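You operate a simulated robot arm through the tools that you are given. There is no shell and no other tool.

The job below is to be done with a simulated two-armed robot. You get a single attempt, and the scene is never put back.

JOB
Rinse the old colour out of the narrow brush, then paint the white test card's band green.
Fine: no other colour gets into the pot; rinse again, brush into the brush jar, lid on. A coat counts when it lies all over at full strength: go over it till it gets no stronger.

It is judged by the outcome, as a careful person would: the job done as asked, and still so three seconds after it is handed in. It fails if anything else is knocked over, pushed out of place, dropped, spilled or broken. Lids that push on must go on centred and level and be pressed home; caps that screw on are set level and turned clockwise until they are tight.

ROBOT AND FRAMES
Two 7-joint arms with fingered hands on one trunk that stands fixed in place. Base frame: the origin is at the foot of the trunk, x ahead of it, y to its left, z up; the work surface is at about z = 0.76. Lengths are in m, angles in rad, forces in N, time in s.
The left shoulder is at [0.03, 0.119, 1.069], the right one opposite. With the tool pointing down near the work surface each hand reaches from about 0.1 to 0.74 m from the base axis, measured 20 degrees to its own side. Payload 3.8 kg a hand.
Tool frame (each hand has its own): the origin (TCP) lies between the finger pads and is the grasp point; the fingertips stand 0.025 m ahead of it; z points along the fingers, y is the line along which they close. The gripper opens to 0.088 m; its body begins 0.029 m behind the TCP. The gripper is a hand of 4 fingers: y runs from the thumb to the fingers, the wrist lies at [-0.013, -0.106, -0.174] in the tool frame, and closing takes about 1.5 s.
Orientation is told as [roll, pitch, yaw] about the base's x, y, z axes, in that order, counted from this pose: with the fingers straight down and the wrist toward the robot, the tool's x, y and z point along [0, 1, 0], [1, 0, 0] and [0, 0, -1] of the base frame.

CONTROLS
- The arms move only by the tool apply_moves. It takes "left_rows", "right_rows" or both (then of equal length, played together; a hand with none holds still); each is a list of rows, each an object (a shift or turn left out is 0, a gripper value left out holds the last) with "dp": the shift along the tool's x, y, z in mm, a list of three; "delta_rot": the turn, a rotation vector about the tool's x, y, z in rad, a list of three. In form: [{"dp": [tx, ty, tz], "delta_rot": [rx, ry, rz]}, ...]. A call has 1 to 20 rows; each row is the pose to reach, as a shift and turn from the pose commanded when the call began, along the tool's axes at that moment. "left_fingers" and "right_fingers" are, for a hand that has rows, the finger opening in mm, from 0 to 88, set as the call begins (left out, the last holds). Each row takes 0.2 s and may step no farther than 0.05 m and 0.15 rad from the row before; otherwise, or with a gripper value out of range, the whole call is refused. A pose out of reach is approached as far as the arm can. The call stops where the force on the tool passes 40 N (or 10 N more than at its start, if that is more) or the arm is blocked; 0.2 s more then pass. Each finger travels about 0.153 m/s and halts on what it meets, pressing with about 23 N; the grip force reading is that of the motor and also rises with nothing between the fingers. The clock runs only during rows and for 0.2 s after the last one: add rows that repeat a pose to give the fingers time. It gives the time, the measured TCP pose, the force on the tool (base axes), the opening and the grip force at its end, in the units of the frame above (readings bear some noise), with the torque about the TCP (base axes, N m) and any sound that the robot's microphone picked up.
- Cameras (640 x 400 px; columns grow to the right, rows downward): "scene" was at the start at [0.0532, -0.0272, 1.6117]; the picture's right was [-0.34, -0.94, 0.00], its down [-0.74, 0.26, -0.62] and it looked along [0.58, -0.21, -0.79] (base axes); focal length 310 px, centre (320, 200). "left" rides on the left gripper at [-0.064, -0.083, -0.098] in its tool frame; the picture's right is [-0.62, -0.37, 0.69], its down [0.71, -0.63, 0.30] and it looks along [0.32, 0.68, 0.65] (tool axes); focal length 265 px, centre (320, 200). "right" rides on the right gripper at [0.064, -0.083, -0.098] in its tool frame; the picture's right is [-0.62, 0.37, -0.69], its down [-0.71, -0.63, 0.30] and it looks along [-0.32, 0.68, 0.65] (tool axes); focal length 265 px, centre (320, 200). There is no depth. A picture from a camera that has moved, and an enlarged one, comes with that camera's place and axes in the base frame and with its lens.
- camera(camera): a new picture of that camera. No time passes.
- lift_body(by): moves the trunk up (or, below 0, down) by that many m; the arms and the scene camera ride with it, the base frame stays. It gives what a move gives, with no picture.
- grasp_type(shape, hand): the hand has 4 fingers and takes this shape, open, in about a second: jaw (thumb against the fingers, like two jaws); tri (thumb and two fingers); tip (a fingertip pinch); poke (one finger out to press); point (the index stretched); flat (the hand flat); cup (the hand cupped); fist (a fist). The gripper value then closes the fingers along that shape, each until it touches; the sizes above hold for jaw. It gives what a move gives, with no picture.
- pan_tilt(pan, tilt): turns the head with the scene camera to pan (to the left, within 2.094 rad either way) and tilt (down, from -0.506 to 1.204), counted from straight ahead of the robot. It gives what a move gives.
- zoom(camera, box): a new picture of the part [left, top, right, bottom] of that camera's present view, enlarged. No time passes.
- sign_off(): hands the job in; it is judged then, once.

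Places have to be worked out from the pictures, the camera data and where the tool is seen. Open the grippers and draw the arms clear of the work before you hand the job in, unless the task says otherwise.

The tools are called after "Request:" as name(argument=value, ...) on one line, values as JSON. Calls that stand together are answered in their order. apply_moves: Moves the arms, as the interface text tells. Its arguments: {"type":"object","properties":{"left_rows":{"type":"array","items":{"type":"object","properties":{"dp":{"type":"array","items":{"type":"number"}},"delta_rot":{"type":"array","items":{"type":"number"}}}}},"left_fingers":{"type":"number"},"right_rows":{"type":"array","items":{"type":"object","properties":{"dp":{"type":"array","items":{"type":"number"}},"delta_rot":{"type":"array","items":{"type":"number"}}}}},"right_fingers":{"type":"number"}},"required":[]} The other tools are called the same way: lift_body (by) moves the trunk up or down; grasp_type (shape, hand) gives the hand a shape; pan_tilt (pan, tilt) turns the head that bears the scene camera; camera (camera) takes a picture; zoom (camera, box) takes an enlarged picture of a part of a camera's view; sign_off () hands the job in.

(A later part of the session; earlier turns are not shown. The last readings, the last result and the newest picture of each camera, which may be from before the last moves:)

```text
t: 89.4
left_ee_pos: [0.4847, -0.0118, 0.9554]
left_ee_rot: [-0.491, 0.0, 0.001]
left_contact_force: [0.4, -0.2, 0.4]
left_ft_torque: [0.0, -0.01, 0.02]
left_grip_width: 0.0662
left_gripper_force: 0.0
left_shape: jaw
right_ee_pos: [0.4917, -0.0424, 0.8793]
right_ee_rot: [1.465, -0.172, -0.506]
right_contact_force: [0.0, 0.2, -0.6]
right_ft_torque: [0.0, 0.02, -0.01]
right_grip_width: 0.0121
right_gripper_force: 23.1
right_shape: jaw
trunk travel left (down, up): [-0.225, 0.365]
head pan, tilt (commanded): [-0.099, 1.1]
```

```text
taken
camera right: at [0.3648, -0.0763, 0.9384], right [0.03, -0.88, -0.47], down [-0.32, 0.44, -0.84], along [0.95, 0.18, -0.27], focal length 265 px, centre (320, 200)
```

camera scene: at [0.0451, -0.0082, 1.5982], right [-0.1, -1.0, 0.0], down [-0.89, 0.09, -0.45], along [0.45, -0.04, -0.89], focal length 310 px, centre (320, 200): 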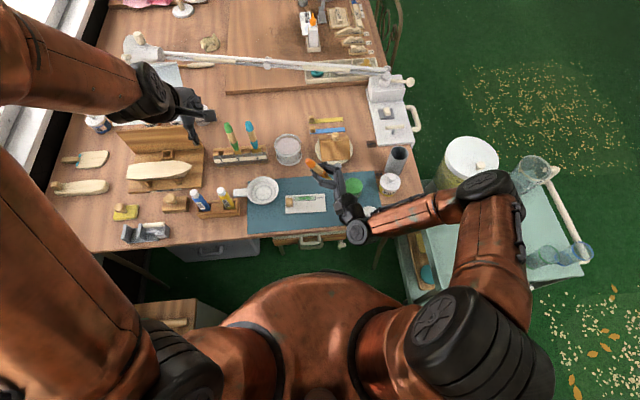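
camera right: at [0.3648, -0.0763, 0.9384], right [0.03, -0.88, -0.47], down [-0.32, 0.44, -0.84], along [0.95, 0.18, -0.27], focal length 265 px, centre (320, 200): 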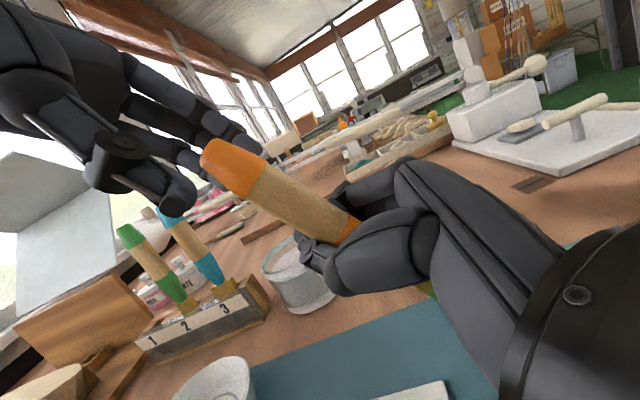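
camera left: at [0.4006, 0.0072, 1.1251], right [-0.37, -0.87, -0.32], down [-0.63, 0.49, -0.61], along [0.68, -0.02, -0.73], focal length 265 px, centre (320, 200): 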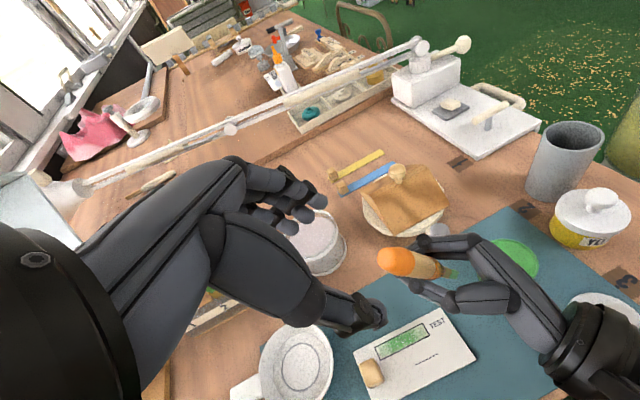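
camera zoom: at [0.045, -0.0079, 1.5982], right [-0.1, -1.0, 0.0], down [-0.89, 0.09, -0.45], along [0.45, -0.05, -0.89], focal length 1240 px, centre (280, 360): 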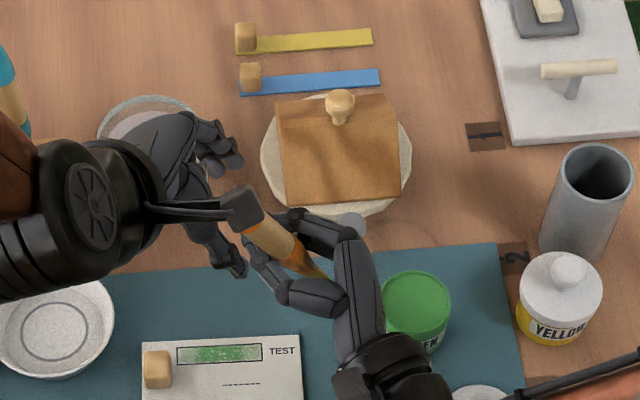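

The handle end is about 27 mm ahead of the left TCP and 5 mm toward the finger side. I'll advance 39 mm with that correction, leaving a gap to the right thumb.

Request:
apply_moves(left_rows=[{"dp": [-1, 2, 10]}, {"dp": [-2, 4, 20]}, {"dp": [-2.5, 4.5, 30]}, {"dp": [-2.5, 4.5, 39]}, {"dp": [-2.5, 4.5, 39]}])

Request:
zoom(camera="left", box=[230, 140, 510, 360])

Request:
zoom(camera="scene", box=[280, 120, 380, 200])

Request:
zoom(camera="right", box=[120, 60, 400, 300])

```text
t: 90.6
left_ee_pos: [0.4908, -0.0337, 0.9225]
left_ee_rot: [-0.49, 0.0, 0.002]
left_contact_force: [-0.4, 1.0, -0.2]
left_ft_torque: [0.0, 0.02, 0.03]
left_grip_width: 0.0664
left_gripper_force: 0.0
left_shape: jaw
right_ee_pos: [0.4914, -0.0435, 0.8792]
right_ee_rot: [1.464, -0.172, -0.506]
right_contact_force: [0.5, 0.4, 0.1]
right_ft_torque: [0.03, -0.01, -0.01]
right_grip_width: 0.012
right_gripper_force: 22.8
right_shape: jaw
trunk travel left (down, up): [-0.225, 0.365]
head pan, tilt (commanded): [-0.099, 1.1]
```

```text
1.82 times, centred on (370, 250) of left
camera zoom: at [0.4053, -0.0422, 1.0392], right [-0.37, -0.87, -0.32], down [-0.63, 0.49, -0.6], along [0.68, -0.02, -0.73], focal length 483 px, centre (229, 109)
```

zoom: 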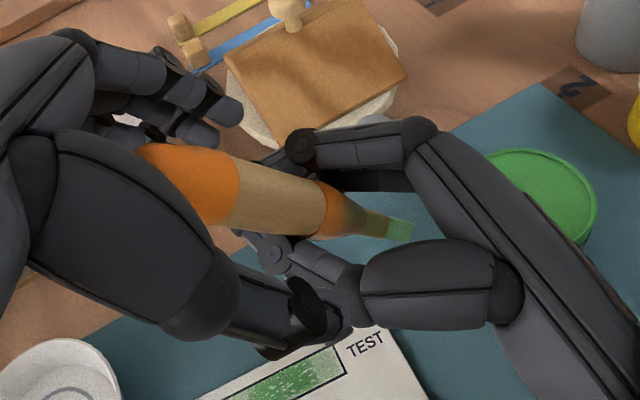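

```text
5.00 times, centred on (330, 160) of scene
camera zoom: at [0.0452, -0.008, 1.5982], right [-0.1, -1.0, 0.0], down [-0.89, 0.09, -0.45], along [0.45, -0.05, -0.89], focal length 1550 px, centre (270, 400)
```

zoom: 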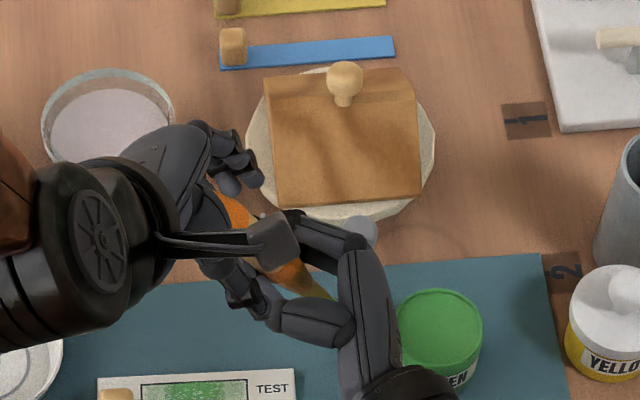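

```text
1.67 times, centred on (260, 180) of right
camera zoom: at [0.3649, -0.0763, 0.9384], right [0.03, -0.88, -0.47], down [-0.32, 0.44, -0.84], along [0.95, 0.18, -0.27], focal length 442 px, centre (420, 233)
```

zoom: 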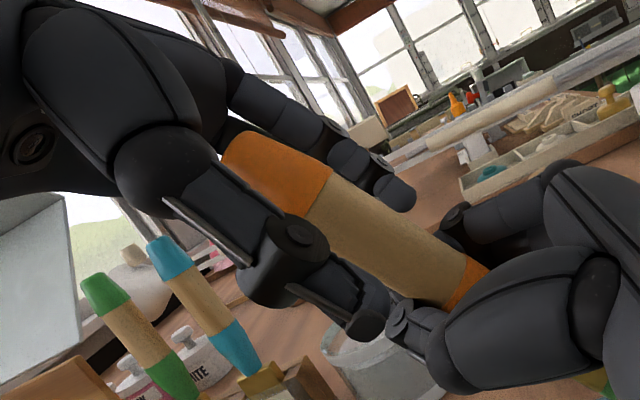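

The left thumb and fingers straddle the handle just clear of the right thumb. I'll close the left hand on it.

Request:
apply_moves(left_rows=[{"dp": [0, 0, 0]}, {"dp": [0, 0, 0]}, {"dp": [0, 0, 0]}, {"dp": [0, 0, 0]}, {"dp": [0, 0, 0]}, {"dp": [0, 0, 0]}, {"dp": [0, 0, 0]}, {"dp": [0, 0, 0]}], left_fingers=0)

Request:
zoom(camera="left", box=[230, 140, 510, 360])

Request:
zoom(camera="right", box=[120, 60, 400, 300])

```text
t: 92.4
left_ee_pos: [0.4891, -0.0327, 0.9215]
left_ee_rot: [-0.49, 0.0, 0.003]
left_contact_force: [0.6, -0.5, -0.2]
left_ft_torque: [-0.04, 0.0, -0.03]
left_grip_width: 0.0142
left_gripper_force: 23.5
left_shape: jaw
right_ee_pos: [0.4927, -0.0437, 0.8793]
right_ee_rot: [1.467, -0.171, -0.508]
right_contact_force: [-0.8, 0.1, 0.0]
right_ft_torque: [0.01, -0.03, 0.03]
right_grip_width: 0.0122
right_gripper_force: 22.9
right_shape: jaw
trunk travel left (down, up): [-0.225, 0.365]
head pan, tilt (commanded): [-0.099, 1.1]
```

```text
1.82 times, centred on (370, 250) of left
camera zoom: at [0.4052, -0.0422, 1.0393], right [-0.37, -0.87, -0.32], down [-0.63, 0.49, -0.6], along [0.68, -0.02, -0.73], focal length 483 px, centre (229, 109)
```

zoom: 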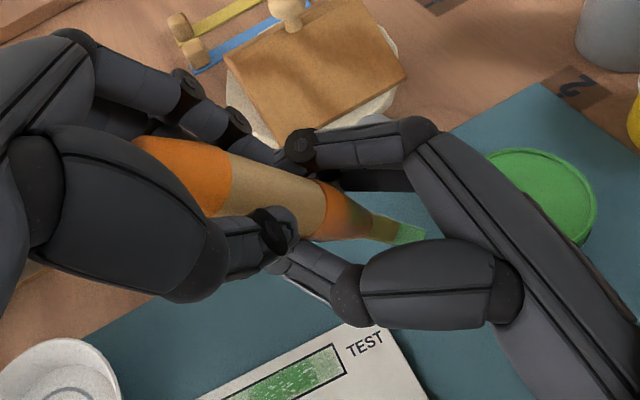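

```text
1.67 times, centred on (260, 180) of right
camera zoom: at [0.365, -0.0764, 0.9383], right [0.03, -0.88, -0.47], down [-0.32, 0.44, -0.84], along [0.95, 0.18, -0.27], focal length 442 px, centre (420, 233)
```

zoom: 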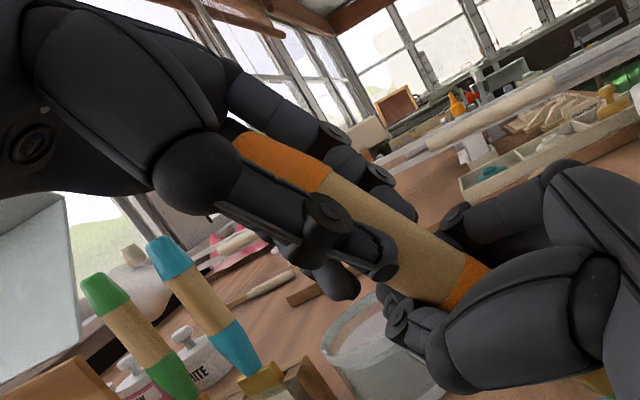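

The left hand has the handle firmly (23 N). I'll open the right hand in place and check that the brush stays with the left.

Request:
apply_moves(right_rows=[{"dp": [0, 0, 0]}, {"dp": [0, 0, 0]}, {"dp": [0, 0, 0]}, {"dp": [0, 0, 0]}], right_fingers=50)

Request:
zoom(camera="left", box=[230, 140, 510, 360])

Request:
zoom(camera="right", box=[120, 60, 480, 340])

```text
t: 93.4
left_ee_pos: [0.4885, -0.032, 0.9226]
left_ee_rot: [-0.49, -0.001, 0.001]
left_contact_force: [0.7, 0.7, 0.3]
left_ft_torque: [-0.02, 0.0, 0.02]
left_grip_width: 0.014
left_gripper_force: 22.5
left_shape: jaw
right_ee_pos: [0.4914, -0.0444, 0.878]
right_ee_rot: [1.463, -0.172, -0.507]
right_contact_force: [-0.1, -0.7, -0.1]
right_ft_torque: [0.0, -0.01, 0.01]
right_grip_width: 0.0496
right_gripper_force: 0.1
right_shape: jaw
trunk travel left (down, up): [-0.225, 0.365]
head pan, tilt (commanded): [-0.099, 1.1]
```

```text
1.82 times, centred on (370, 250) of left
camera zoom: at [0.4052, -0.0422, 1.0392], right [-0.37, -0.87, -0.32], down [-0.63, 0.49, -0.6], along [0.68, -0.02, -0.73], focal length 483 px, centre (229, 109)
```

zoom: 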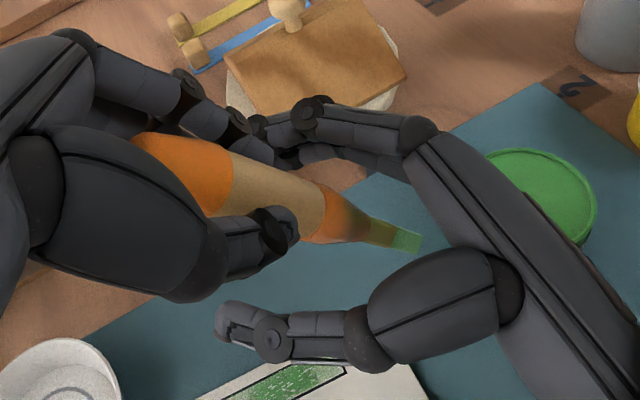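

```text
1.43 times, centred on (300, 200) of right
camera zoom: at [0.365, -0.0764, 0.9383], right [0.03, -0.88, -0.47], down [-0.32, 0.44, -0.84], along [0.95, 0.18, -0.27], focal length 379 px, centre (349, 200)
```

zoom: 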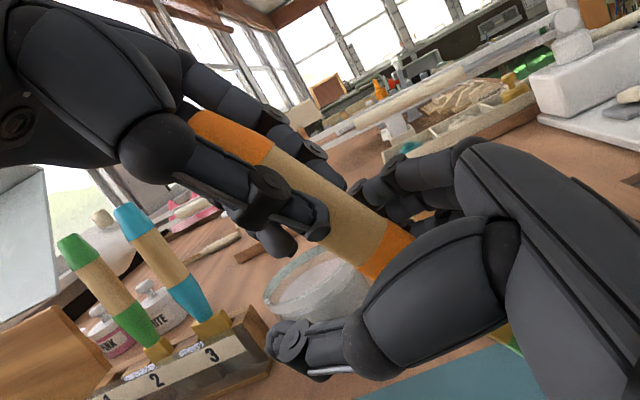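

The brush stays in the left hand alone. I'll withdraw the right hand backward along its fingers, then up and out of the way.

Request:
apply_moves(right_rows=[{"dp": [0, 0, -20]}, {"dp": [0, 0, -45]}, {"dp": [0, 0, -70]}, {"dp": [0, 0, -95]}, {"dp": [33, 6, -110]}, {"dp": [66, 11, -125]}, {"dp": [98, 17, -140]}, {"dp": [98, 17, -140]}])

Request:
camera(camera="left")

Request:
camera(camera="scene")

Request:
camera(camera="right")

```text
t: 95.2
left_ee_pos: [0.4892, -0.0326, 0.9226]
left_ee_rot: [-0.491, 0.0, 0.002]
left_contact_force: [-0.1, 0.7, 0.5]
left_ft_torque: [0.0, -0.02, 0.02]
left_grip_width: 0.0142
left_gripper_force: 22.9
left_shape: jaw
right_ee_pos: [0.4267, -0.1542, 0.9937]
right_ee_rot: [1.465, -0.169, -0.505]
right_contact_force: [-0.2, 0.8, -0.2]
right_ft_torque: [-0.02, 0.04, -0.03]
right_grip_width: 0.0496
right_gripper_force: 0.1
right_shape: jaw
trunk travel left (down, up): [-0.225, 0.365]
head pan, tilt (commanded): [-0.099, 1.1]
```

```text
taken
camera left: at [0.4055, -0.0422, 1.0391], right [-0.37, -0.87, -0.32], down [-0.63, 0.49, -0.6], along [0.68, -0.02, -0.73], focal length 265 px, centre (320, 200)
```

left: 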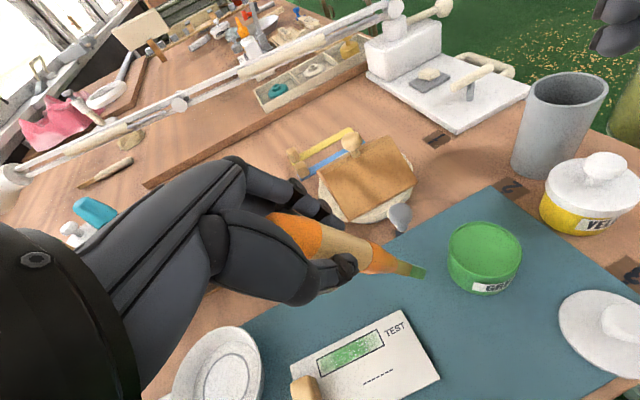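

```text
taken
camera scene: at [0.0456, -0.0082, 1.5982], right [-0.1, -1.0, 0.0], down [-0.89, 0.09, -0.45], along [0.45, -0.04, -0.89], focal length 310 px, centre (320, 200)
```

scene: 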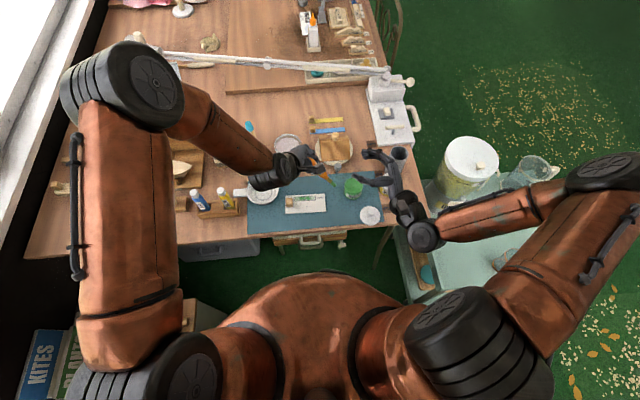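

```text
taken
camera right: at [0.3006, -0.188, 1.053], right [0.03, -0.88, -0.47], down [-0.32, 0.44, -0.84], along [0.95, 0.18, -0.27], focal length 265 px, centre (320, 200)
```

right: 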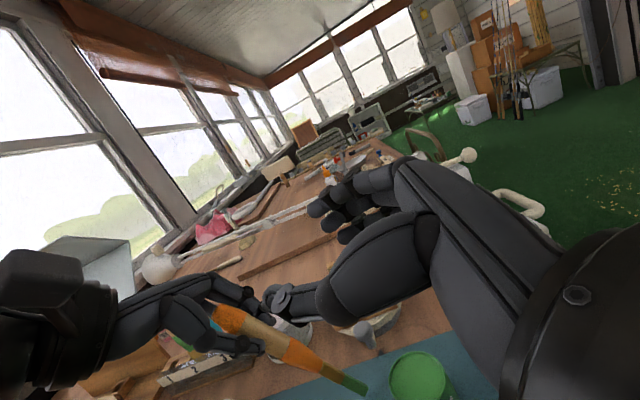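

The left hand now holds the brush like a pencil, with the handle end against the palm and the tip about 0.14 m ahead of the TCP. I'll move the right hand well clear while raising the left and turning it straight down.

Request:
apply_moves(right_rows=[{"dp": [11, 9, -40]}, {"dp": [22, 18, -80]}, {"dp": [34, 27, -120]}, {"dp": [45, 35, -160]}, {"dp": [56, 44, -200]}, {"dp": [67, 53, -240]}, {"dp": [67, 53, -240]}], left_rows=[{"dp": [-9, 0, -18]}, {"dp": [-23.5, 0, -44], "delta_rot": [0, 0.1, 0]}, {"dp": [-23.5, 0, -44], "delta_rot": [0, 0.2, 0]}, {"dp": [-23.5, 0, -44], "delta_rot": [0, 0.3, 0]}, {"dp": [-23.5, 0, -44], "delta_rot": [0, 0.4, 0]}, {"dp": [-23.5, 0, -44], "delta_rot": [0, 0.49, 0]}, {"dp": [-23.5, 0, -44], "delta_rot": [0, 0.49, 0]}])

Request:
camera(camera="left")

Request:
camera(camera="scene")

Request:
camera(camera="right")

```text
t: 96.8
left_ee_pos: [0.4892, -0.0325, 0.9727]
left_ee_rot: [0.0, 0.001, 0.0]
left_contact_force: [-0.4, -0.5, -0.1]
left_ft_torque: [-0.02, -0.01, 0.02]
left_grip_width: 0.0142
left_gripper_force: 23.1
left_shape: jaw
right_ee_pos: [0.3467, -0.3747, 1.0946]
right_ee_rot: [1.464, -0.171, -0.507]
right_contact_force: [0.5, -0.3, -0.4]
right_ft_torque: [0.01, -0.01, -0.02]
right_grip_width: 0.0497
right_gripper_force: 0.0
right_shape: jaw
trunk travel left (down, up): [-0.225, 0.365]
head pan, tilt (commanded): [-0.099, 1.1]
```

```text
taken
camera left: at [0.4057, -0.0959, 1.0701], right [-0.37, -0.62, -0.69], down [-0.63, 0.71, -0.3], along [0.68, 0.33, -0.65], focal length 265 px, centre (320, 200)
```

left: 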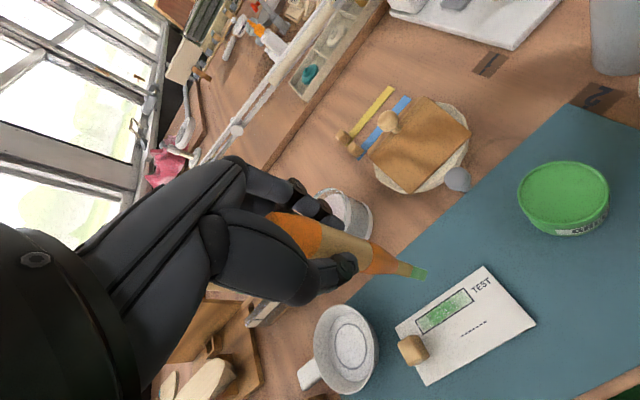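

```text
taken
camera scene: at [0.0458, -0.0074, 1.5982], right [-0.1, -1.0, 0.0], down [-0.89, 0.09, -0.45], along [0.45, -0.05, -0.89], focal length 310 px, centre (320, 200)
```

scene: 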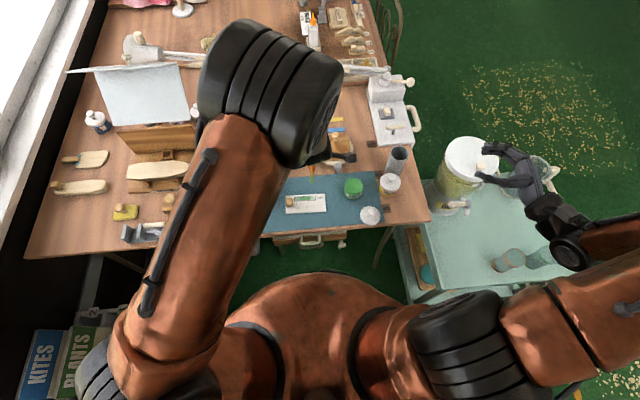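

```text
taken
camera right: at [0.2208, -0.4082, 1.1526], right [0.03, -0.88, -0.47], down [-0.32, 0.44, -0.84], along [0.95, 0.18, -0.27], focal length 265 px, centre (320, 200)
```

right: 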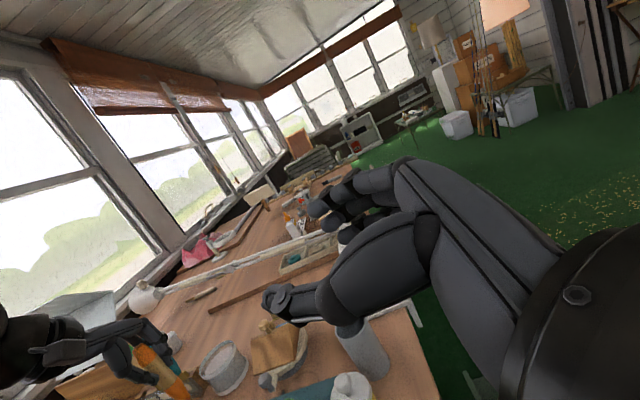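

The left camera now shows brush, card and pot well. I'll turn the right hand to fingers-down and yaw it so its camera can watch the bench from the right side.

Request:
apply_moves(right_rows=[{"delta_rot": [0, 0, 0.086]}, {"delta_rot": [0, 0, 0.172]}])

Request:
apply_moves(right_rows=[{"delta_rot": [0, -0.147, 0]}, {"delta_rot": [0, -0.293, 0]}, {"delta_rot": [0, -0.44, 0]}, {"delta_rot": [0, -0.586, 0]}, {"delta_rot": [0, -0.733, 0]}, {"delta_rot": [0, -0.88, 0]}, {"delta_rot": [0, -1.026, 0]}, {"delta_rot": [0, -1.173, 0]}, {"delta_rot": [0, -1.319, 0]}, {"delta_rot": [0, -1.466, 0]}])

Request:
apply_moves(right_rows=[{"dp": [4, 4, -2], "delta_rot": [0, 0, -0.15]}, {"dp": [7, 8, -4], "delta_rot": [0, 0, -0.299]}, {"dp": [11, 12, -5], "delta_rot": [0, 0, -0.449]}, {"dp": [14, 16, -7], "delta_rot": [0, 0, -0.598]}, {"dp": [18, 20, -9], "delta_rot": [0, 0, -0.748]}, {"dp": [21, 24, -11], "delta_rot": [0, 0, -0.897]}, {"dp": [25, 28, -12], "delta_rot": [0, 0, -1.047]}, {"dp": [28, 32, -14], "delta_rot": [0, 0, -1.197]}, {"dp": [32, 36, -16], "delta_rot": [0, 0, -1.346]}, {"dp": [35, 40, -18], "delta_rot": [0, 0, -1.496]}, {"dp": [39, 44, -20], "delta_rot": [0, 0, -1.645]}, {"dp": [42, 48, -21], "delta_rot": [0, 0, -1.795]}, {"dp": [46, 52, -23], "delta_rot": [0, 0, -1.945]}, {"dp": [49, 56, -25], "delta_rot": [0, 0, -2.094]}])

Request:
camera(camera="right")

Request:
camera(camera="scene")

```text
t: 97.4
left_ee_pos: [0.4888, -0.0328, 0.9713]
left_ee_rot: [0.001, -0.001, 0.002]
left_contact_force: [0.0, -0.1, 1.1]
left_ft_torque: [0.02, 0.01, -0.05]
left_grip_width: 0.0142
left_gripper_force: 23.2
left_shape: jaw
right_ee_pos: [0.3467, -0.3754, 1.0926]
right_ee_rot: [1.466, 0.0, -0.525]
right_contact_force: [0.2, 0.0, 0.0]
right_ft_torque: [0.02, 0.03, 0.0]
right_grip_width: 0.0495
right_gripper_force: 0.1
right_shape: jaw
trunk travel left (down, up): [-0.225, 0.365]
head pan, tilt (commanded): [-0.099, 1.1]
```

```text
t: 99.6
left_ee_pos: [0.4894, -0.0327, 0.9725]
left_ee_rot: [0.0, 0.0, 0.002]
left_contact_force: [0.1, -0.1, -0.9]
left_ft_torque: [-0.04, 0.01, 0.04]
left_grip_width: 0.0142
left_gripper_force: 22.9
left_shape: jaw
right_ee_pos: [0.3475, -0.3741, 1.0941]
right_ee_rot: [-0.01, -0.006, -0.503]
right_contact_force: [-0.2, -0.7, -0.6]
right_ft_torque: [0.04, -0.05, 0.02]
right_grip_width: 0.0496
right_gripper_force: 0.0
right_shape: jaw
trunk travel left (down, up): [-0.225, 0.365]
head pan, tilt (commanded): [-0.099, 1.1]
```

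```text
t: 102.6
left_ee_pos: [0.4895, -0.0329, 0.9729]
left_ee_rot: [0.0, 0.001, 0.002]
left_contact_force: [0.0, -0.1, -0.4]
left_ft_torque: [0.04, 0.0, 0.0]
left_grip_width: 0.0142
left_gripper_force: 22.9
left_shape: jaw
right_ee_pos: [0.4204, -0.3601, 1.1176]
right_ee_rot: [0.003, 0.001, 1.574]
right_contact_force: [0.2, -0.6, 0.8]
right_ft_torque: [-0.01, 0.01, 0.01]
right_grip_width: 0.0496
right_gripper_force: 0.0
right_shape: jaw
trunk travel left (down, up): [-0.225, 0.365]
head pan, tilt (commanded): [-0.099, 1.1]
```

```text
taken
camera right: at [0.3565, -0.4434, 1.2164], right [0.62, 0.37, 0.69], down [0.72, -0.63, -0.3], along [0.32, 0.68, -0.65], focal length 265 px, centre (320, 200)
```

right: 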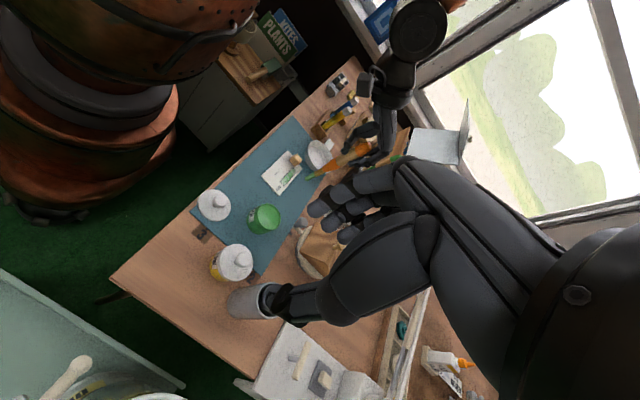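

```text
taken
camera scene: at [0.0459, -0.0081, 1.5982], right [-0.1, -1.0, 0.0], down [-0.89, 0.09, -0.45], along [0.45, -0.05, -0.89], focal length 310 px, centre (320, 200)
```

scene: 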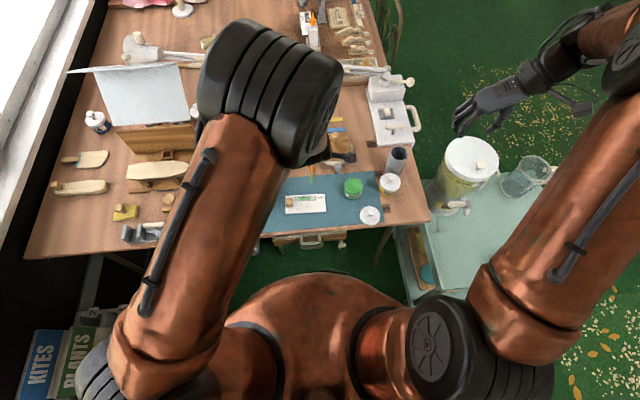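

The right camera now overlooks card, pot and brush. I'll zoom in both wrist views to fix the tip position and see the bristle orientation.

Request:
zoom(camera="left", box=[360, 230, 480, 320])

Request:
zoom(camera="right", box=[250, 120, 400, 220])

Request:
zoom(camera="left", box=[380, 250, 560, 390])

Request:
zoom(camera="scene", box=[270, 150, 350, 220])

```text
4.44 times, centred on (420, 275) of left
camera zoom: at [0.4057, -0.0963, 1.07], right [-0.37, -0.62, -0.69], down [-0.63, 0.71, -0.3], along [0.68, 0.33, -0.65], focal length 1180 px, centre (-124, -133)
```

zoom: 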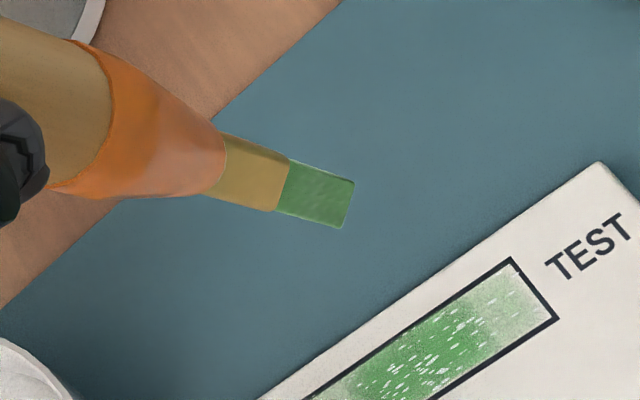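

```text
4.00 times, centred on (325, 170) of right
camera zoom: at [0.3565, -0.4434, 1.2164], right [0.62, 0.37, 0.69], down [0.72, -0.63, -0.3], along [0.32, 0.68, -0.65], focal length 1062 px, centre (300, 320)
```

zoom: 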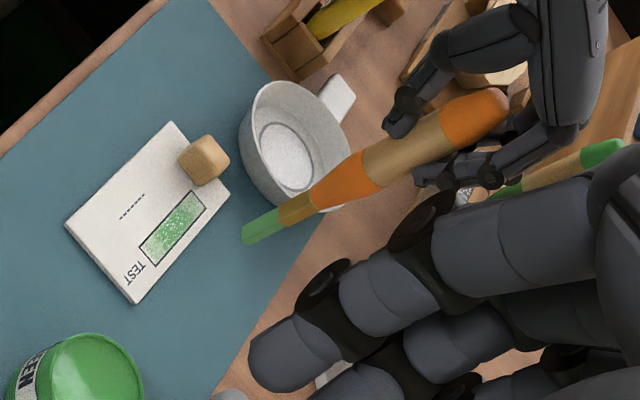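

```text
2.86 times, centred on (470, 320) of left
camera zoom: at [0.4057, -0.0963, 1.07], right [-0.37, -0.62, -0.69], down [-0.63, 0.71, -0.3], along [0.68, 0.33, -0.65], focal length 758 px, centre (-109, -143)
```

zoom: 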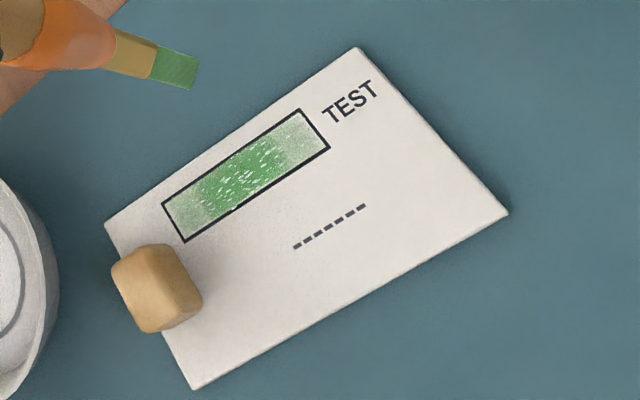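

```text
5.71 times, centred on (310, 185) of scene
camera zoom: at [0.0459, -0.0081, 1.5982], right [-0.1, -1.0, 0.0], down [-0.89, 0.09, -0.45], along [0.45, -0.05, -0.89], focal length 1772 px, centre (377, 286)
```

zoom: 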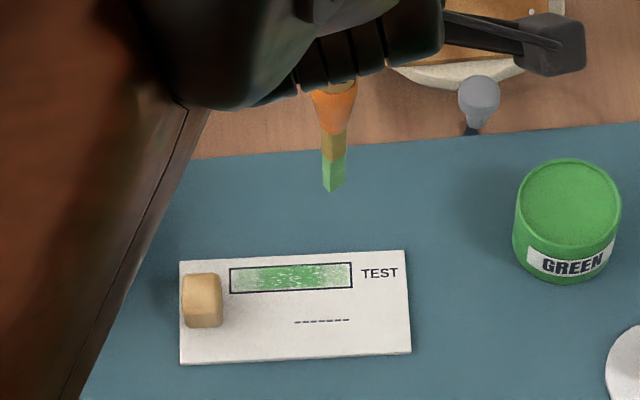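

Bristle tip is at ≈(0.492, −0.030, 0.829), and the band's centre line runs from (0.476, 0.027) to (0.474, −0.037). I'll hover the tip about 11 mm above the band's right end.

Request:
apply_moves(left_rows=[{"dp": [-0.5, -8, 10]}, {"dp": [-1.5, -18.4, 25]}, {"dp": [-1.5, -18.4, 40]}, {"dp": [-1.5, -18.4, 47.5]}, {"dp": [-1.5, -18.4, 47.5]}])

Request:
zoom(camera="left", box=[360, 230, 480, 320])

Request:
zoom(camera="right", box=[250, 130, 370, 220])

Request:
zoom(camera="scene", box=[270, 150, 350, 220])

```text
t: 103.8
left_ee_pos: [0.4709, -0.0337, 0.9245]
left_ee_rot: [0.0, -0.001, 0.0]
left_contact_force: [0.4, 0.0, -0.7]
left_ft_torque: [0.02, 0.01, -0.01]
left_grip_width: 0.0143
left_gripper_force: 23.5
left_shape: jaw
right_ee_pos: [0.4198, -0.3604, 1.1178]
right_ee_rot: [-0.001, -0.001, 1.57]
right_contact_force: [0.0, 0.8, 0.1]
right_ft_torque: [-0.01, 0.0, -0.01]
right_grip_width: 0.0497
right_gripper_force: 0.1
right_shape: jaw
trunk travel left (down, up): [-0.225, 0.365]
head pan, tilt (commanded): [-0.099, 1.1]
```

```text
4.44 times, centred on (420, 275) of left
camera zoom: at [0.3873, -0.0978, 1.0228], right [-0.37, -0.62, -0.69], down [-0.63, 0.71, -0.3], along [0.68, 0.32, -0.65], focal length 1180 px, centre (-124, -133)
```

zoom: 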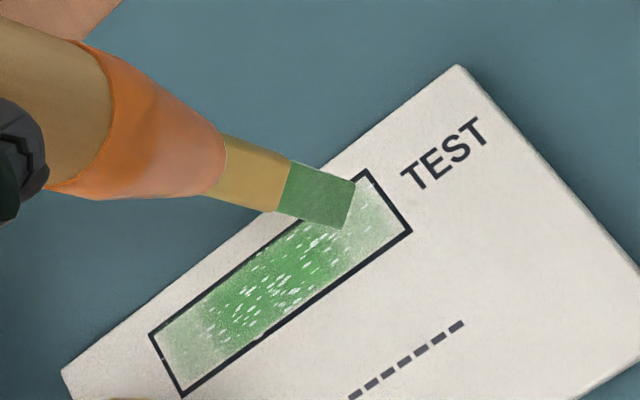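

```text
4.44 times, centred on (310, 175) of right
camera zoom: at [0.3558, -0.4433, 1.2164], right [0.62, 0.37, 0.69], down [0.71, -0.63, -0.3], along [0.32, 0.68, -0.65], focal length 1180 px, centre (364, 311)
```

zoom: 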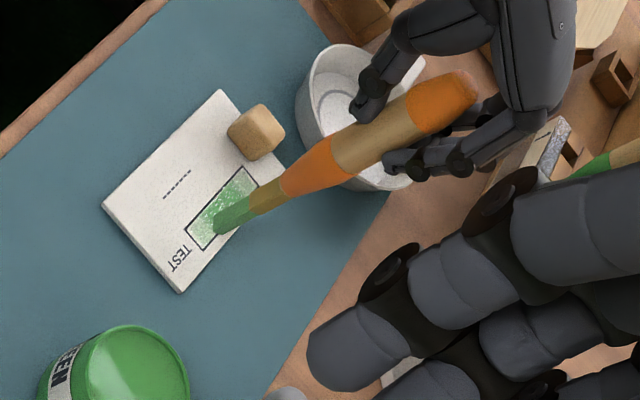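

```text
5.71 times, centred on (310, 185) of scene
camera zoom: at [0.0452, -0.0082, 1.5982], right [-0.1, -1.0, 0.0], down [-0.89, 0.09, -0.45], along [0.45, -0.04, -0.89], focal length 1772 px, centre (377, 286)
```

zoom: 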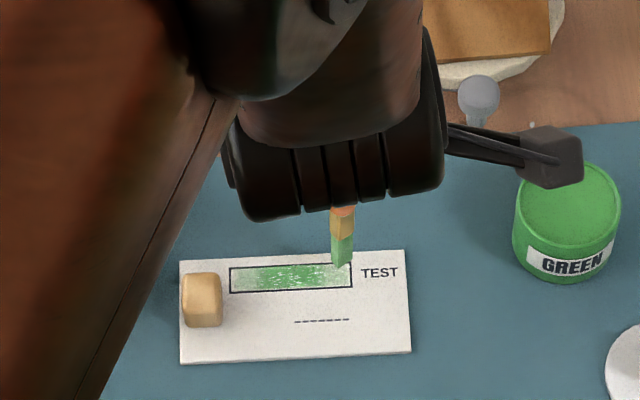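

The tip lines up over the band's right end. I'll lower 4 mm and check for contact.

Request:
apply_moves(left_rows=[{"dp": [0, 0, 2]}, {"dp": [0, 0, 4]}, {"dp": [0, 0, 4]}])

Request:
apply_moves(left_rows=[{"dp": [0, 0, 1]}, {"dp": [0, 0, 2]}, {"dp": [0, 0, 2]}])

Request:
zoom(camera="left", box=[360, 230, 480, 320])

```text
t: 104.6
left_ee_pos: [0.4713, -0.0347, 0.9201]
left_ee_rot: [0.0, 0.0, 0.001]
left_contact_force: [1.1, 0.4, 0.2]
left_ft_torque: [0.0, -0.04, 0.01]
left_grip_width: 0.0141
left_gripper_force: 23.2
left_shape: jaw
right_ee_pos: [0.4202, -0.3605, 1.1181]
right_ee_rot: [0.001, -0.001, 1.571]
right_contact_force: [-0.5, -0.7, -0.2]
right_ft_torque: [0.01, 0.01, 0.02]
right_grip_width: 0.0494
right_gripper_force: 0.1
right_shape: jaw
trunk travel left (down, up): [-0.225, 0.365]
head pan, tilt (commanded): [-0.099, 1.1]
```

```text
t: 105.4
left_ee_pos: [0.4708, -0.0345, 0.9181]
left_ee_rot: [-0.001, 0.0, 0.001]
left_contact_force: [0.9, -0.6, -1.2]
left_ft_torque: [0.0, -0.01, 0.01]
left_grip_width: 0.0141
left_gripper_force: 22.8
left_shape: jaw
right_ee_pos: [0.4213, -0.3598, 1.1178]
right_ee_rot: [0.002, 0.001, 1.571]
right_contact_force: [-0.5, -0.1, -0.4]
right_ft_torque: [0.03, 0.03, 0.01]
right_grip_width: 0.0498
right_gripper_force: 0.2
right_shape: jaw
trunk travel left (down, up): [-0.225, 0.365]
head pan, tilt (commanded): [-0.099, 1.1]
```

```text
4.44 times, centred on (420, 275) of left
camera zoom: at [0.3869, -0.0981, 1.0165], right [-0.37, -0.62, -0.69], down [-0.63, 0.71, -0.3], along [0.68, 0.33, -0.65], focal length 1180 px, centre (-124, -133)
```

zoom: 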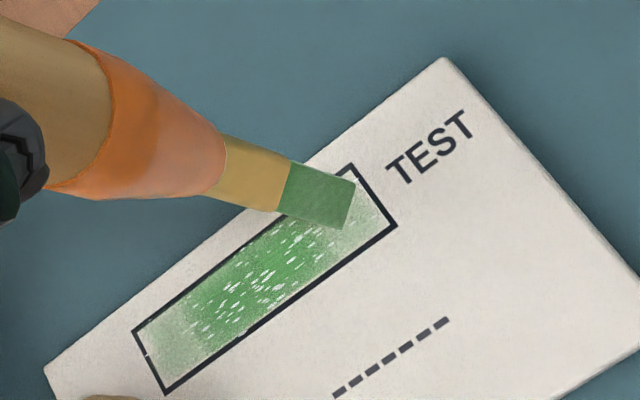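

No contact yet at TCP z 0.918. I'll keep lowering in 1 mm steps.

Request:
apply_moves(left_rows=[{"dp": [0, 0, 1]}, {"dp": [0, 0, 1.5]}, {"dp": [0, 0, 1.5]}])

Request:
apply_moves(left_rows=[{"dp": [0, 0, 1]}, {"dp": [0, 0, 1]}])

Request:
apply_moves(left_rows=[{"dp": [0, 0, 1]}, {"dp": [0, 0, 1]}])

```text
t: 106.2
left_ee_pos: [0.4707, -0.0336, 0.9165]
left_ee_rot: [0.0, 0.0, 0.002]
left_contact_force: [0.0, -0.5, -1.0]
left_ft_torque: [-0.01, 0.0, -0.01]
left_grip_width: 0.0143
left_gripper_force: 22.6
left_shape: jaw
right_ee_pos: [0.4205, -0.3616, 1.1171]
right_ee_rot: [-0.002, 0.001, 1.571]
right_contact_force: [0.2, 0.1, -0.3]
right_ft_torque: [0.01, -0.02, 0.02]
right_grip_width: 0.0498
right_gripper_force: 0.1
right_shape: jaw
trunk travel left (down, up): [-0.225, 0.365]
head pan, tilt (commanded): [-0.099, 1.1]
```

```text
t: 106.8
left_ee_pos: [0.4715, -0.0346, 0.9149]
left_ee_rot: [0.001, -0.001, 0.002]
left_contact_force: [0.4, -0.7, -0.2]
left_ft_torque: [-0.02, 0.02, 0.0]
left_grip_width: 0.014
left_gripper_force: 22.7
left_shape: jaw
right_ee_pos: [0.4206, -0.3596, 1.1183]
right_ee_rot: [-0.001, 0.001, 1.572]
right_contact_force: [-0.2, -0.2, -0.1]
right_ft_torque: [-0.01, -0.01, 0.01]
right_grip_width: 0.0496
right_gripper_force: 0.1
right_shape: jaw
trunk travel left (down, up): [-0.225, 0.365]
head pan, tilt (commanded): [-0.099, 1.1]
```

```text
t: 107.4
left_ee_pos: [0.4711, -0.0347, 0.9158]
left_ee_rot: [0.0, -0.001, 0.001]
left_contact_force: [0.0, -0.4, -0.7]
left_ft_torque: [-0.02, 0.0, 0.01]
left_grip_width: 0.0139
left_gripper_force: 23.3
left_shape: jaw
right_ee_pos: [0.42, -0.3604, 1.1166]
right_ee_rot: [-0.001, 0.001, 1.57]
right_contact_force: [0.4, 0.2, 0.0]
right_ft_torque: [0.0, -0.02, -0.01]
right_grip_width: 0.0496
right_gripper_force: 0.0
right_shape: jaw
trunk travel left (down, up): [-0.225, 0.365]
head pan, tilt (commanded): [-0.099, 1.1]
```

Still free. Two more 1 mm steps.

Request:
apply_moves(left_rows=[{"dp": [0, 0, 1]}, {"dp": [0, 0, 1]}])

Request:
apply_moves(left_rows=[{"dp": [0, 0, 1]}, {"dp": [0, 0, 1]}])

Request:
zoom(camera="left", box=[360, 230, 480, 320])

```text
t: 108.0
left_ee_pos: [0.4705, -0.0357, 0.9141]
left_ee_rot: [0.001, 0.0, 0.001]
left_contact_force: [-0.4, 0.3, -0.7]
left_ft_torque: [0.01, -0.01, -0.01]
left_grip_width: 0.0142
left_gripper_force: 22.8
left_shape: jaw
right_ee_pos: [0.4191, -0.3603, 1.1167]
right_ee_rot: [-0.001, -0.001, 1.571]
right_contact_force: [0.0, 1.4, 0.0]
right_ft_torque: [-0.01, 0.01, 0.0]
right_grip_width: 0.0497
right_gripper_force: 0.0
right_shape: jaw
trunk travel left (down, up): [-0.225, 0.365]
head pan, tilt (commanded): [-0.099, 1.1]
```

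```text
t: 108.6
left_ee_pos: [0.4716, -0.0341, 0.913]
left_ee_rot: [0.0, -0.001, 0.001]
left_contact_force: [0.3, 0.8, -0.1]
left_ft_torque: [-0.05, -0.02, -0.01]
left_grip_width: 0.0142
left_gripper_force: 23.2
left_shape: jaw
right_ee_pos: [0.4206, -0.3617, 1.1178]
right_ee_rot: [0.001, 0.0, 1.572]
right_contact_force: [0.2, 0.2, 0.5]
right_ft_torque: [0.04, -0.03, -0.02]
right_grip_width: 0.0497
right_gripper_force: 0.1
right_shape: jaw
trunk travel left (down, up): [-0.225, 0.365]
head pan, tilt (commanded): [-0.099, 1.1]
```

```text
4.44 times, centred on (420, 275) of left
camera zoom: at [0.3871, -0.098, 1.0109], right [-0.37, -0.62, -0.69], down [-0.63, 0.71, -0.3], along [0.68, 0.33, -0.65], focal length 1180 px, centre (-124, -133)
```

zoom: 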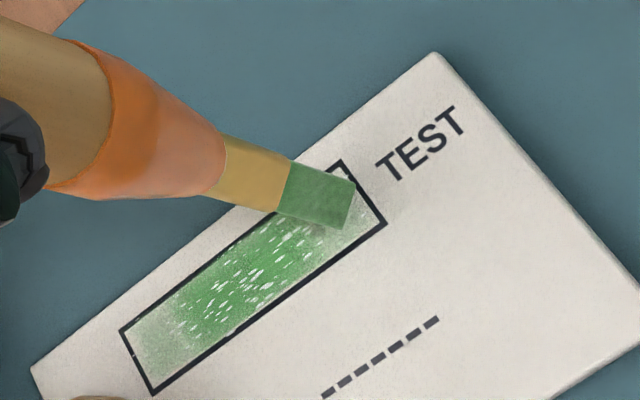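

Very close now, with a contact shadow appearing. Two more small steps.

Request:
apply_moves(left_rows=[{"dp": [0, 0, 1]}, {"dp": [0, 0, 1]}])

Request:
apply_moves(left_rows=[{"dp": [0, 0, 1]}, {"dp": [0, 0, 1]}])

```text
t: 109.2
left_ee_pos: [0.4707, -0.0356, 0.9132]
left_ee_rot: [0.0, 0.001, 0.001]
left_contact_force: [1.0, 0.6, 0.1]
left_ft_torque: [0.03, -0.03, 0.0]
left_grip_width: 0.0142
left_gripper_force: 23.3
left_shape: jaw
right_ee_pos: [0.4201, -0.3601, 1.1178]
right_ee_rot: [0.001, 0.001, 1.569]
right_contact_force: [-0.1, 0.2, -0.9]
right_ft_torque: [0.0, 0.0, 0.03]
right_grip_width: 0.0498
right_gripper_force: 0.0
right_shape: jaw
trunk travel left (down, up): [-0.225, 0.365]
head pan, tilt (commanded): [-0.099, 1.1]
```

```text
t: 109.8
left_ee_pos: [0.4703, -0.035, 0.9105]
left_ee_rot: [0.0, 0.0, 0.0]
left_contact_force: [-0.6, 1.0, -0.8]
left_ft_torque: [0.01, 0.01, -0.02]
left_grip_width: 0.0141
left_gripper_force: 23.0
left_shape: jaw
right_ee_pos: [0.4208, -0.3598, 1.119]
right_ee_rot: [0.001, 0.001, 1.571]
right_contact_force: [-0.3, 0.9, -0.4]
right_ft_torque: [0.0, -0.01, -0.02]
right_grip_width: 0.0498
right_gripper_force: 0.1
right_shape: jaw
trunk travel left (down, up): [-0.225, 0.365]
head pan, tilt (commanded): [-0.099, 1.1]
```

Request:
apply_moves(left_rows=[{"dp": [0, 0, 1]}, {"dp": [0, 0, 1]}])

Request:
apply_moves(left_rows=[{"dp": [0, 0, 1]}, {"dp": [0, 0, 1]}])

Request:
zoom(camera="left", box=[360, 230, 480, 320])

```text
t: 110.4
left_ee_pos: [0.4708, -0.0344, 0.9101]
left_ee_rot: [-0.001, 0.0, 0.001]
left_contact_force: [0.6, -0.1, 0.2]
left_ft_torque: [0.0, 0.03, -0.02]
left_grip_width: 0.0142
left_gripper_force: 23.3
left_shape: jaw
right_ee_pos: [0.42, -0.3605, 1.1183]
right_ee_rot: [0.0, 0.0, 1.571]
right_contact_force: [0.6, 0.1, 0.4]
right_ft_torque: [0.03, 0.03, -0.02]
right_grip_width: 0.0498
right_gripper_force: 0.1
right_shape: jaw
trunk travel left (down, up): [-0.225, 0.365]
head pan, tilt (commanded): [-0.099, 1.1]
```

```text
t: 111.0
left_ee_pos: [0.4706, -0.0345, 0.9089]
left_ee_rot: [-0.001, -0.001, 0.002]
left_contact_force: [0.8, 0.1, -0.6]
left_ft_torque: [0.03, -0.02, -0.04]
left_grip_width: 0.014
left_gripper_force: 22.8
left_shape: jaw
right_ee_pos: [0.4185, -0.36, 1.1162]
right_ee_rot: [0.0, 0.003, 1.57]
right_contact_force: [-0.8, 0.0, -0.3]
right_ft_torque: [0.01, -0.03, 0.02]
right_grip_width: 0.0498
right_gripper_force: 0.0
right_shape: jaw
trunk travel left (down, up): [-0.225, 0.365]
head pan, tilt (commanded): [-0.099, 1.1]
```

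```text
4.44 times, centred on (420, 275) of left
camera zoom: at [0.387, -0.0979, 1.007], right [-0.37, -0.62, -0.69], down [-0.63, 0.71, -0.3], along [0.68, 0.33, -0.65], focal length 1180 px, centre (-124, -133)
```

zoom: 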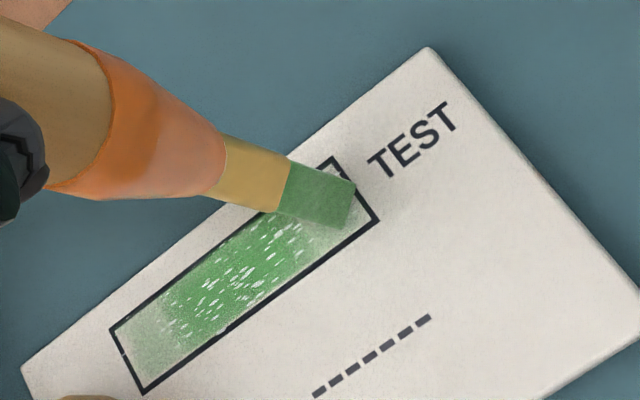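

Request:
apply_moves(left_rows=[{"dp": [0, 0, 1]}, {"dp": [0, 0, 1]}])

Request:
apply_moves(left_rows=[{"dp": [0, 0, 1]}, {"dp": [0, 0, 1]}])

```text
t: 111.6
left_ee_pos: [0.4712, -0.034, 0.908]
left_ee_rot: [-0.001, -0.001, 0.001]
left_contact_force: [0.9, 0.2, 4.0]
left_ft_torque: [-0.01, -0.01, 0.0]
left_grip_width: 0.0142
left_gripper_force: 22.3
left_shape: jaw
right_ee_pos: [0.4194, -0.3605, 1.1183]
right_ee_rot: [0.001, 0.002, 1.572]
right_contact_force: [0.3, 0.0, 0.0]
right_ft_torque: [0.03, 0.01, 0.02]
right_grip_width: 0.0495
right_gripper_force: 0.0
right_shape: jaw
trunk travel left (down, up): [-0.225, 0.365]
head pan, tilt (commanded): [-0.099, 1.1]
```

```text
t: 112.2
left_ee_pos: [0.4702, -0.0345, 0.9076]
left_ee_rot: [0.0, -0.004, 0.002]
left_contact_force: [0.9, 0.3, 10.2]
left_ft_torque: [0.01, 0.0, -0.01]
left_grip_width: 0.0144
left_gripper_force: 23.5
left_shape: jaw
right_ee_pos: [0.42, -0.3601, 1.1186]
right_ee_rot: [0.001, 0.002, 1.571]
right_contact_force: [-0.8, -0.8, 0.5]
right_ft_torque: [0.02, 0.02, -0.02]
right_grip_width: 0.0497
right_gripper_force: 0.1
right_shape: jaw
trunk travel left (down, up): [-0.225, 0.365]
head pan, tilt (commanded): [-0.099, 1.1]
```

Contact begins near TCP z 0.909 (4 N at 0.9085, about 6 N/mm). I'll ease up to about 2 N and stroke leftward along the band.

Request:
apply_moves(left_rows=[{"dp": [0, 0, -1.2]}, {"dp": [6, 0.2, -1.2]}, {"dp": [12, 0.4, -1.2]}, {"dp": [18, 0.7, -1.2]}, {"dp": [24, 0.9, -1.2]}, {"dp": [30, 1.1, -1.2]}, {"dp": [36, 1.3, -1.2]}, {"dp": [42, 1.6, -1.2]}, {"dp": [48, 1.8, -1.2]}, {"dp": [53, 2, -1.2]}, {"dp": [53, 2, -1.2]}])

Request:
zoom(camera="left", box=[360, 230, 500, 330])

Request:
zoom(camera="right", box=[250, 130, 370, 220])

```text
t: 114.6
left_ee_pos: [0.4723, 0.0181, 0.9078]
left_ee_rot: [0.0, 0.002, 0.002]
left_contact_force: [-0.6, -0.9, 1.9]
left_ft_torque: [-0.11, 0.03, 0.03]
left_grip_width: 0.014
left_gripper_force: 23.2
left_shape: jaw
right_ee_pos: [0.42, -0.3607, 1.1188]
right_ee_rot: [0.001, 0.0, 1.569]
right_contact_force: [-1.0, 0.0, 0.1]
right_ft_torque: [0.02, 0.02, 0.02]
right_grip_width: 0.0497
right_gripper_force: 0.2
right_shape: jaw
trunk travel left (down, up): [-0.225, 0.365]
head pan, tilt (commanded): [-0.099, 1.1]
```

```text
4.00 times, centred on (430, 280) of left
camera zoom: at [0.3887, -0.0449, 1.0064], right [-0.37, -0.62, -0.69], down [-0.63, 0.71, -0.3], along [0.68, 0.33, -0.65], focal length 1062 px, centre (-120, -120)
```

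zoom: 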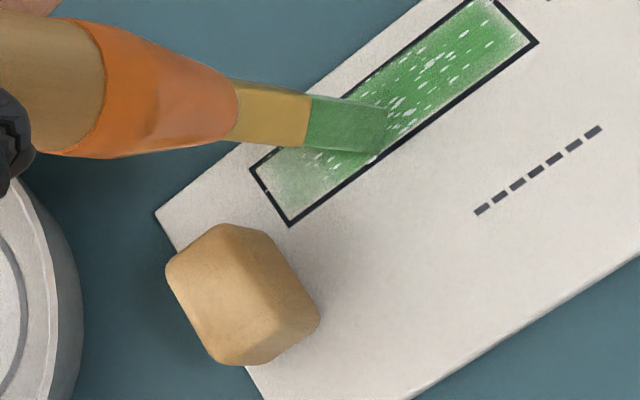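

```text
4.44 times, centred on (310, 175) of right
camera zoom: at [0.3557, -0.4435, 1.2164], right [0.62, 0.37, 0.69], down [0.71, -0.63, -0.3], along [0.32, 0.68, -0.65], focal length 1180 px, centre (364, 311)
```

zoom: 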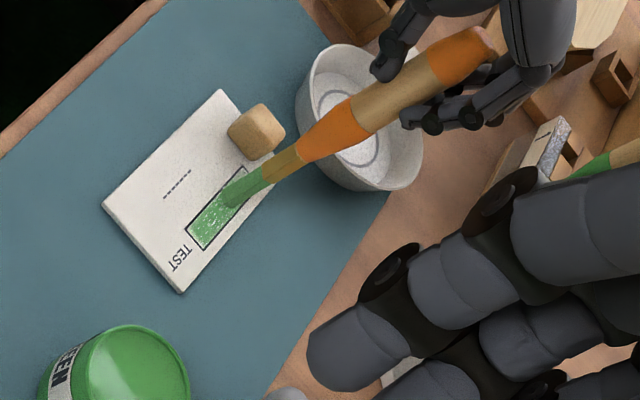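

The coat is clearly stronger, but the drag tilts the brush in the hand and the tip lags about 20 mm behind. I'll lift, shift left so the tip lands near the left end, and come back down.

Request:
apply_moves(left_rows=[{"dp": [0, 0, -6]}, {"dp": [6, 0, -12]}, {"dp": [12, 0, -12]}, {"dp": [17, 0, -12]}, {"dp": [17, 0, -6]}, {"dp": [17, 0, -4]}, {"dp": [17, 0, -4]}])

Request:
zoom(camera="left", box=[360, 230, 500, 330])

Request:
zoom(camera="right", box=[270, 130, 370, 200])

```text
t: 116.2
left_ee_pos: [0.4721, 0.0353, 0.912]
left_ee_rot: [0.0, 0.0, 0.002]
left_contact_force: [-0.6, -0.3, -1.0]
left_ft_torque: [-0.04, -0.04, 0.01]
left_grip_width: 0.0142
left_gripper_force: 23.2
left_shape: jaw
right_ee_pos: [0.4195, -0.3605, 1.1186]
right_ee_rot: [0.0, 0.0, 1.57]
right_contact_force: [-0.2, -0.6, -0.6]
right_ft_torque: [0.0, 0.02, 0.02]
right_grip_width: 0.0498
right_gripper_force: 0.0
right_shape: jaw
trunk travel left (down, up): [-0.225, 0.365]
head pan, tilt (commanded): [-0.099, 1.1]
```

```text
4.00 times, centred on (430, 280) of left
camera zoom: at [0.389, -0.0277, 1.0103], right [-0.37, -0.62, -0.69], down [-0.63, 0.71, -0.3], along [0.68, 0.33, -0.65], focal length 1062 px, centre (-120, -120)
```

zoom: 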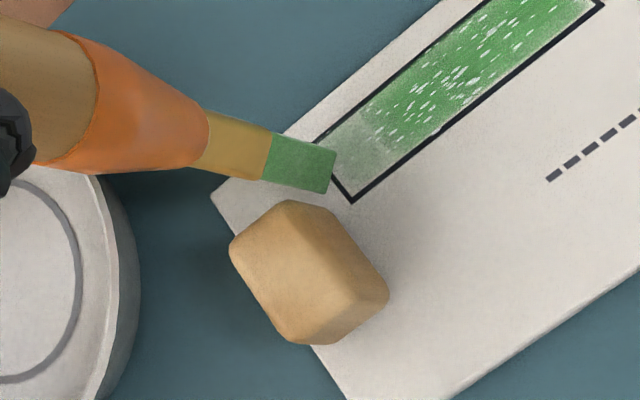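

```text
5.71 times, centred on (320, 165) of right
camera zoom: at [0.3559, -0.4433, 1.2164], right [0.62, 0.37, 0.69], down [0.71, -0.63, -0.3], along [0.32, 0.68, -0.65], focal length 1517 px, centre (320, 400)
```

zoom: 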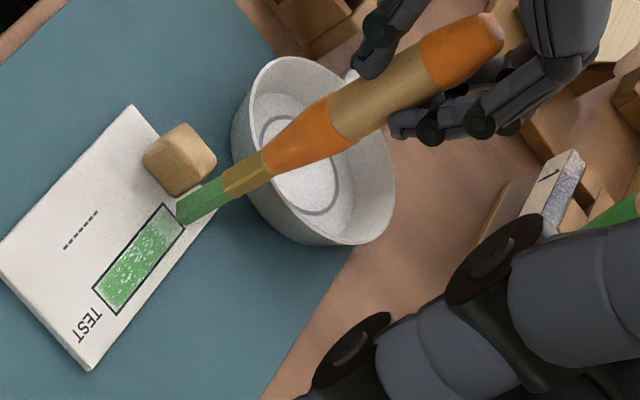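

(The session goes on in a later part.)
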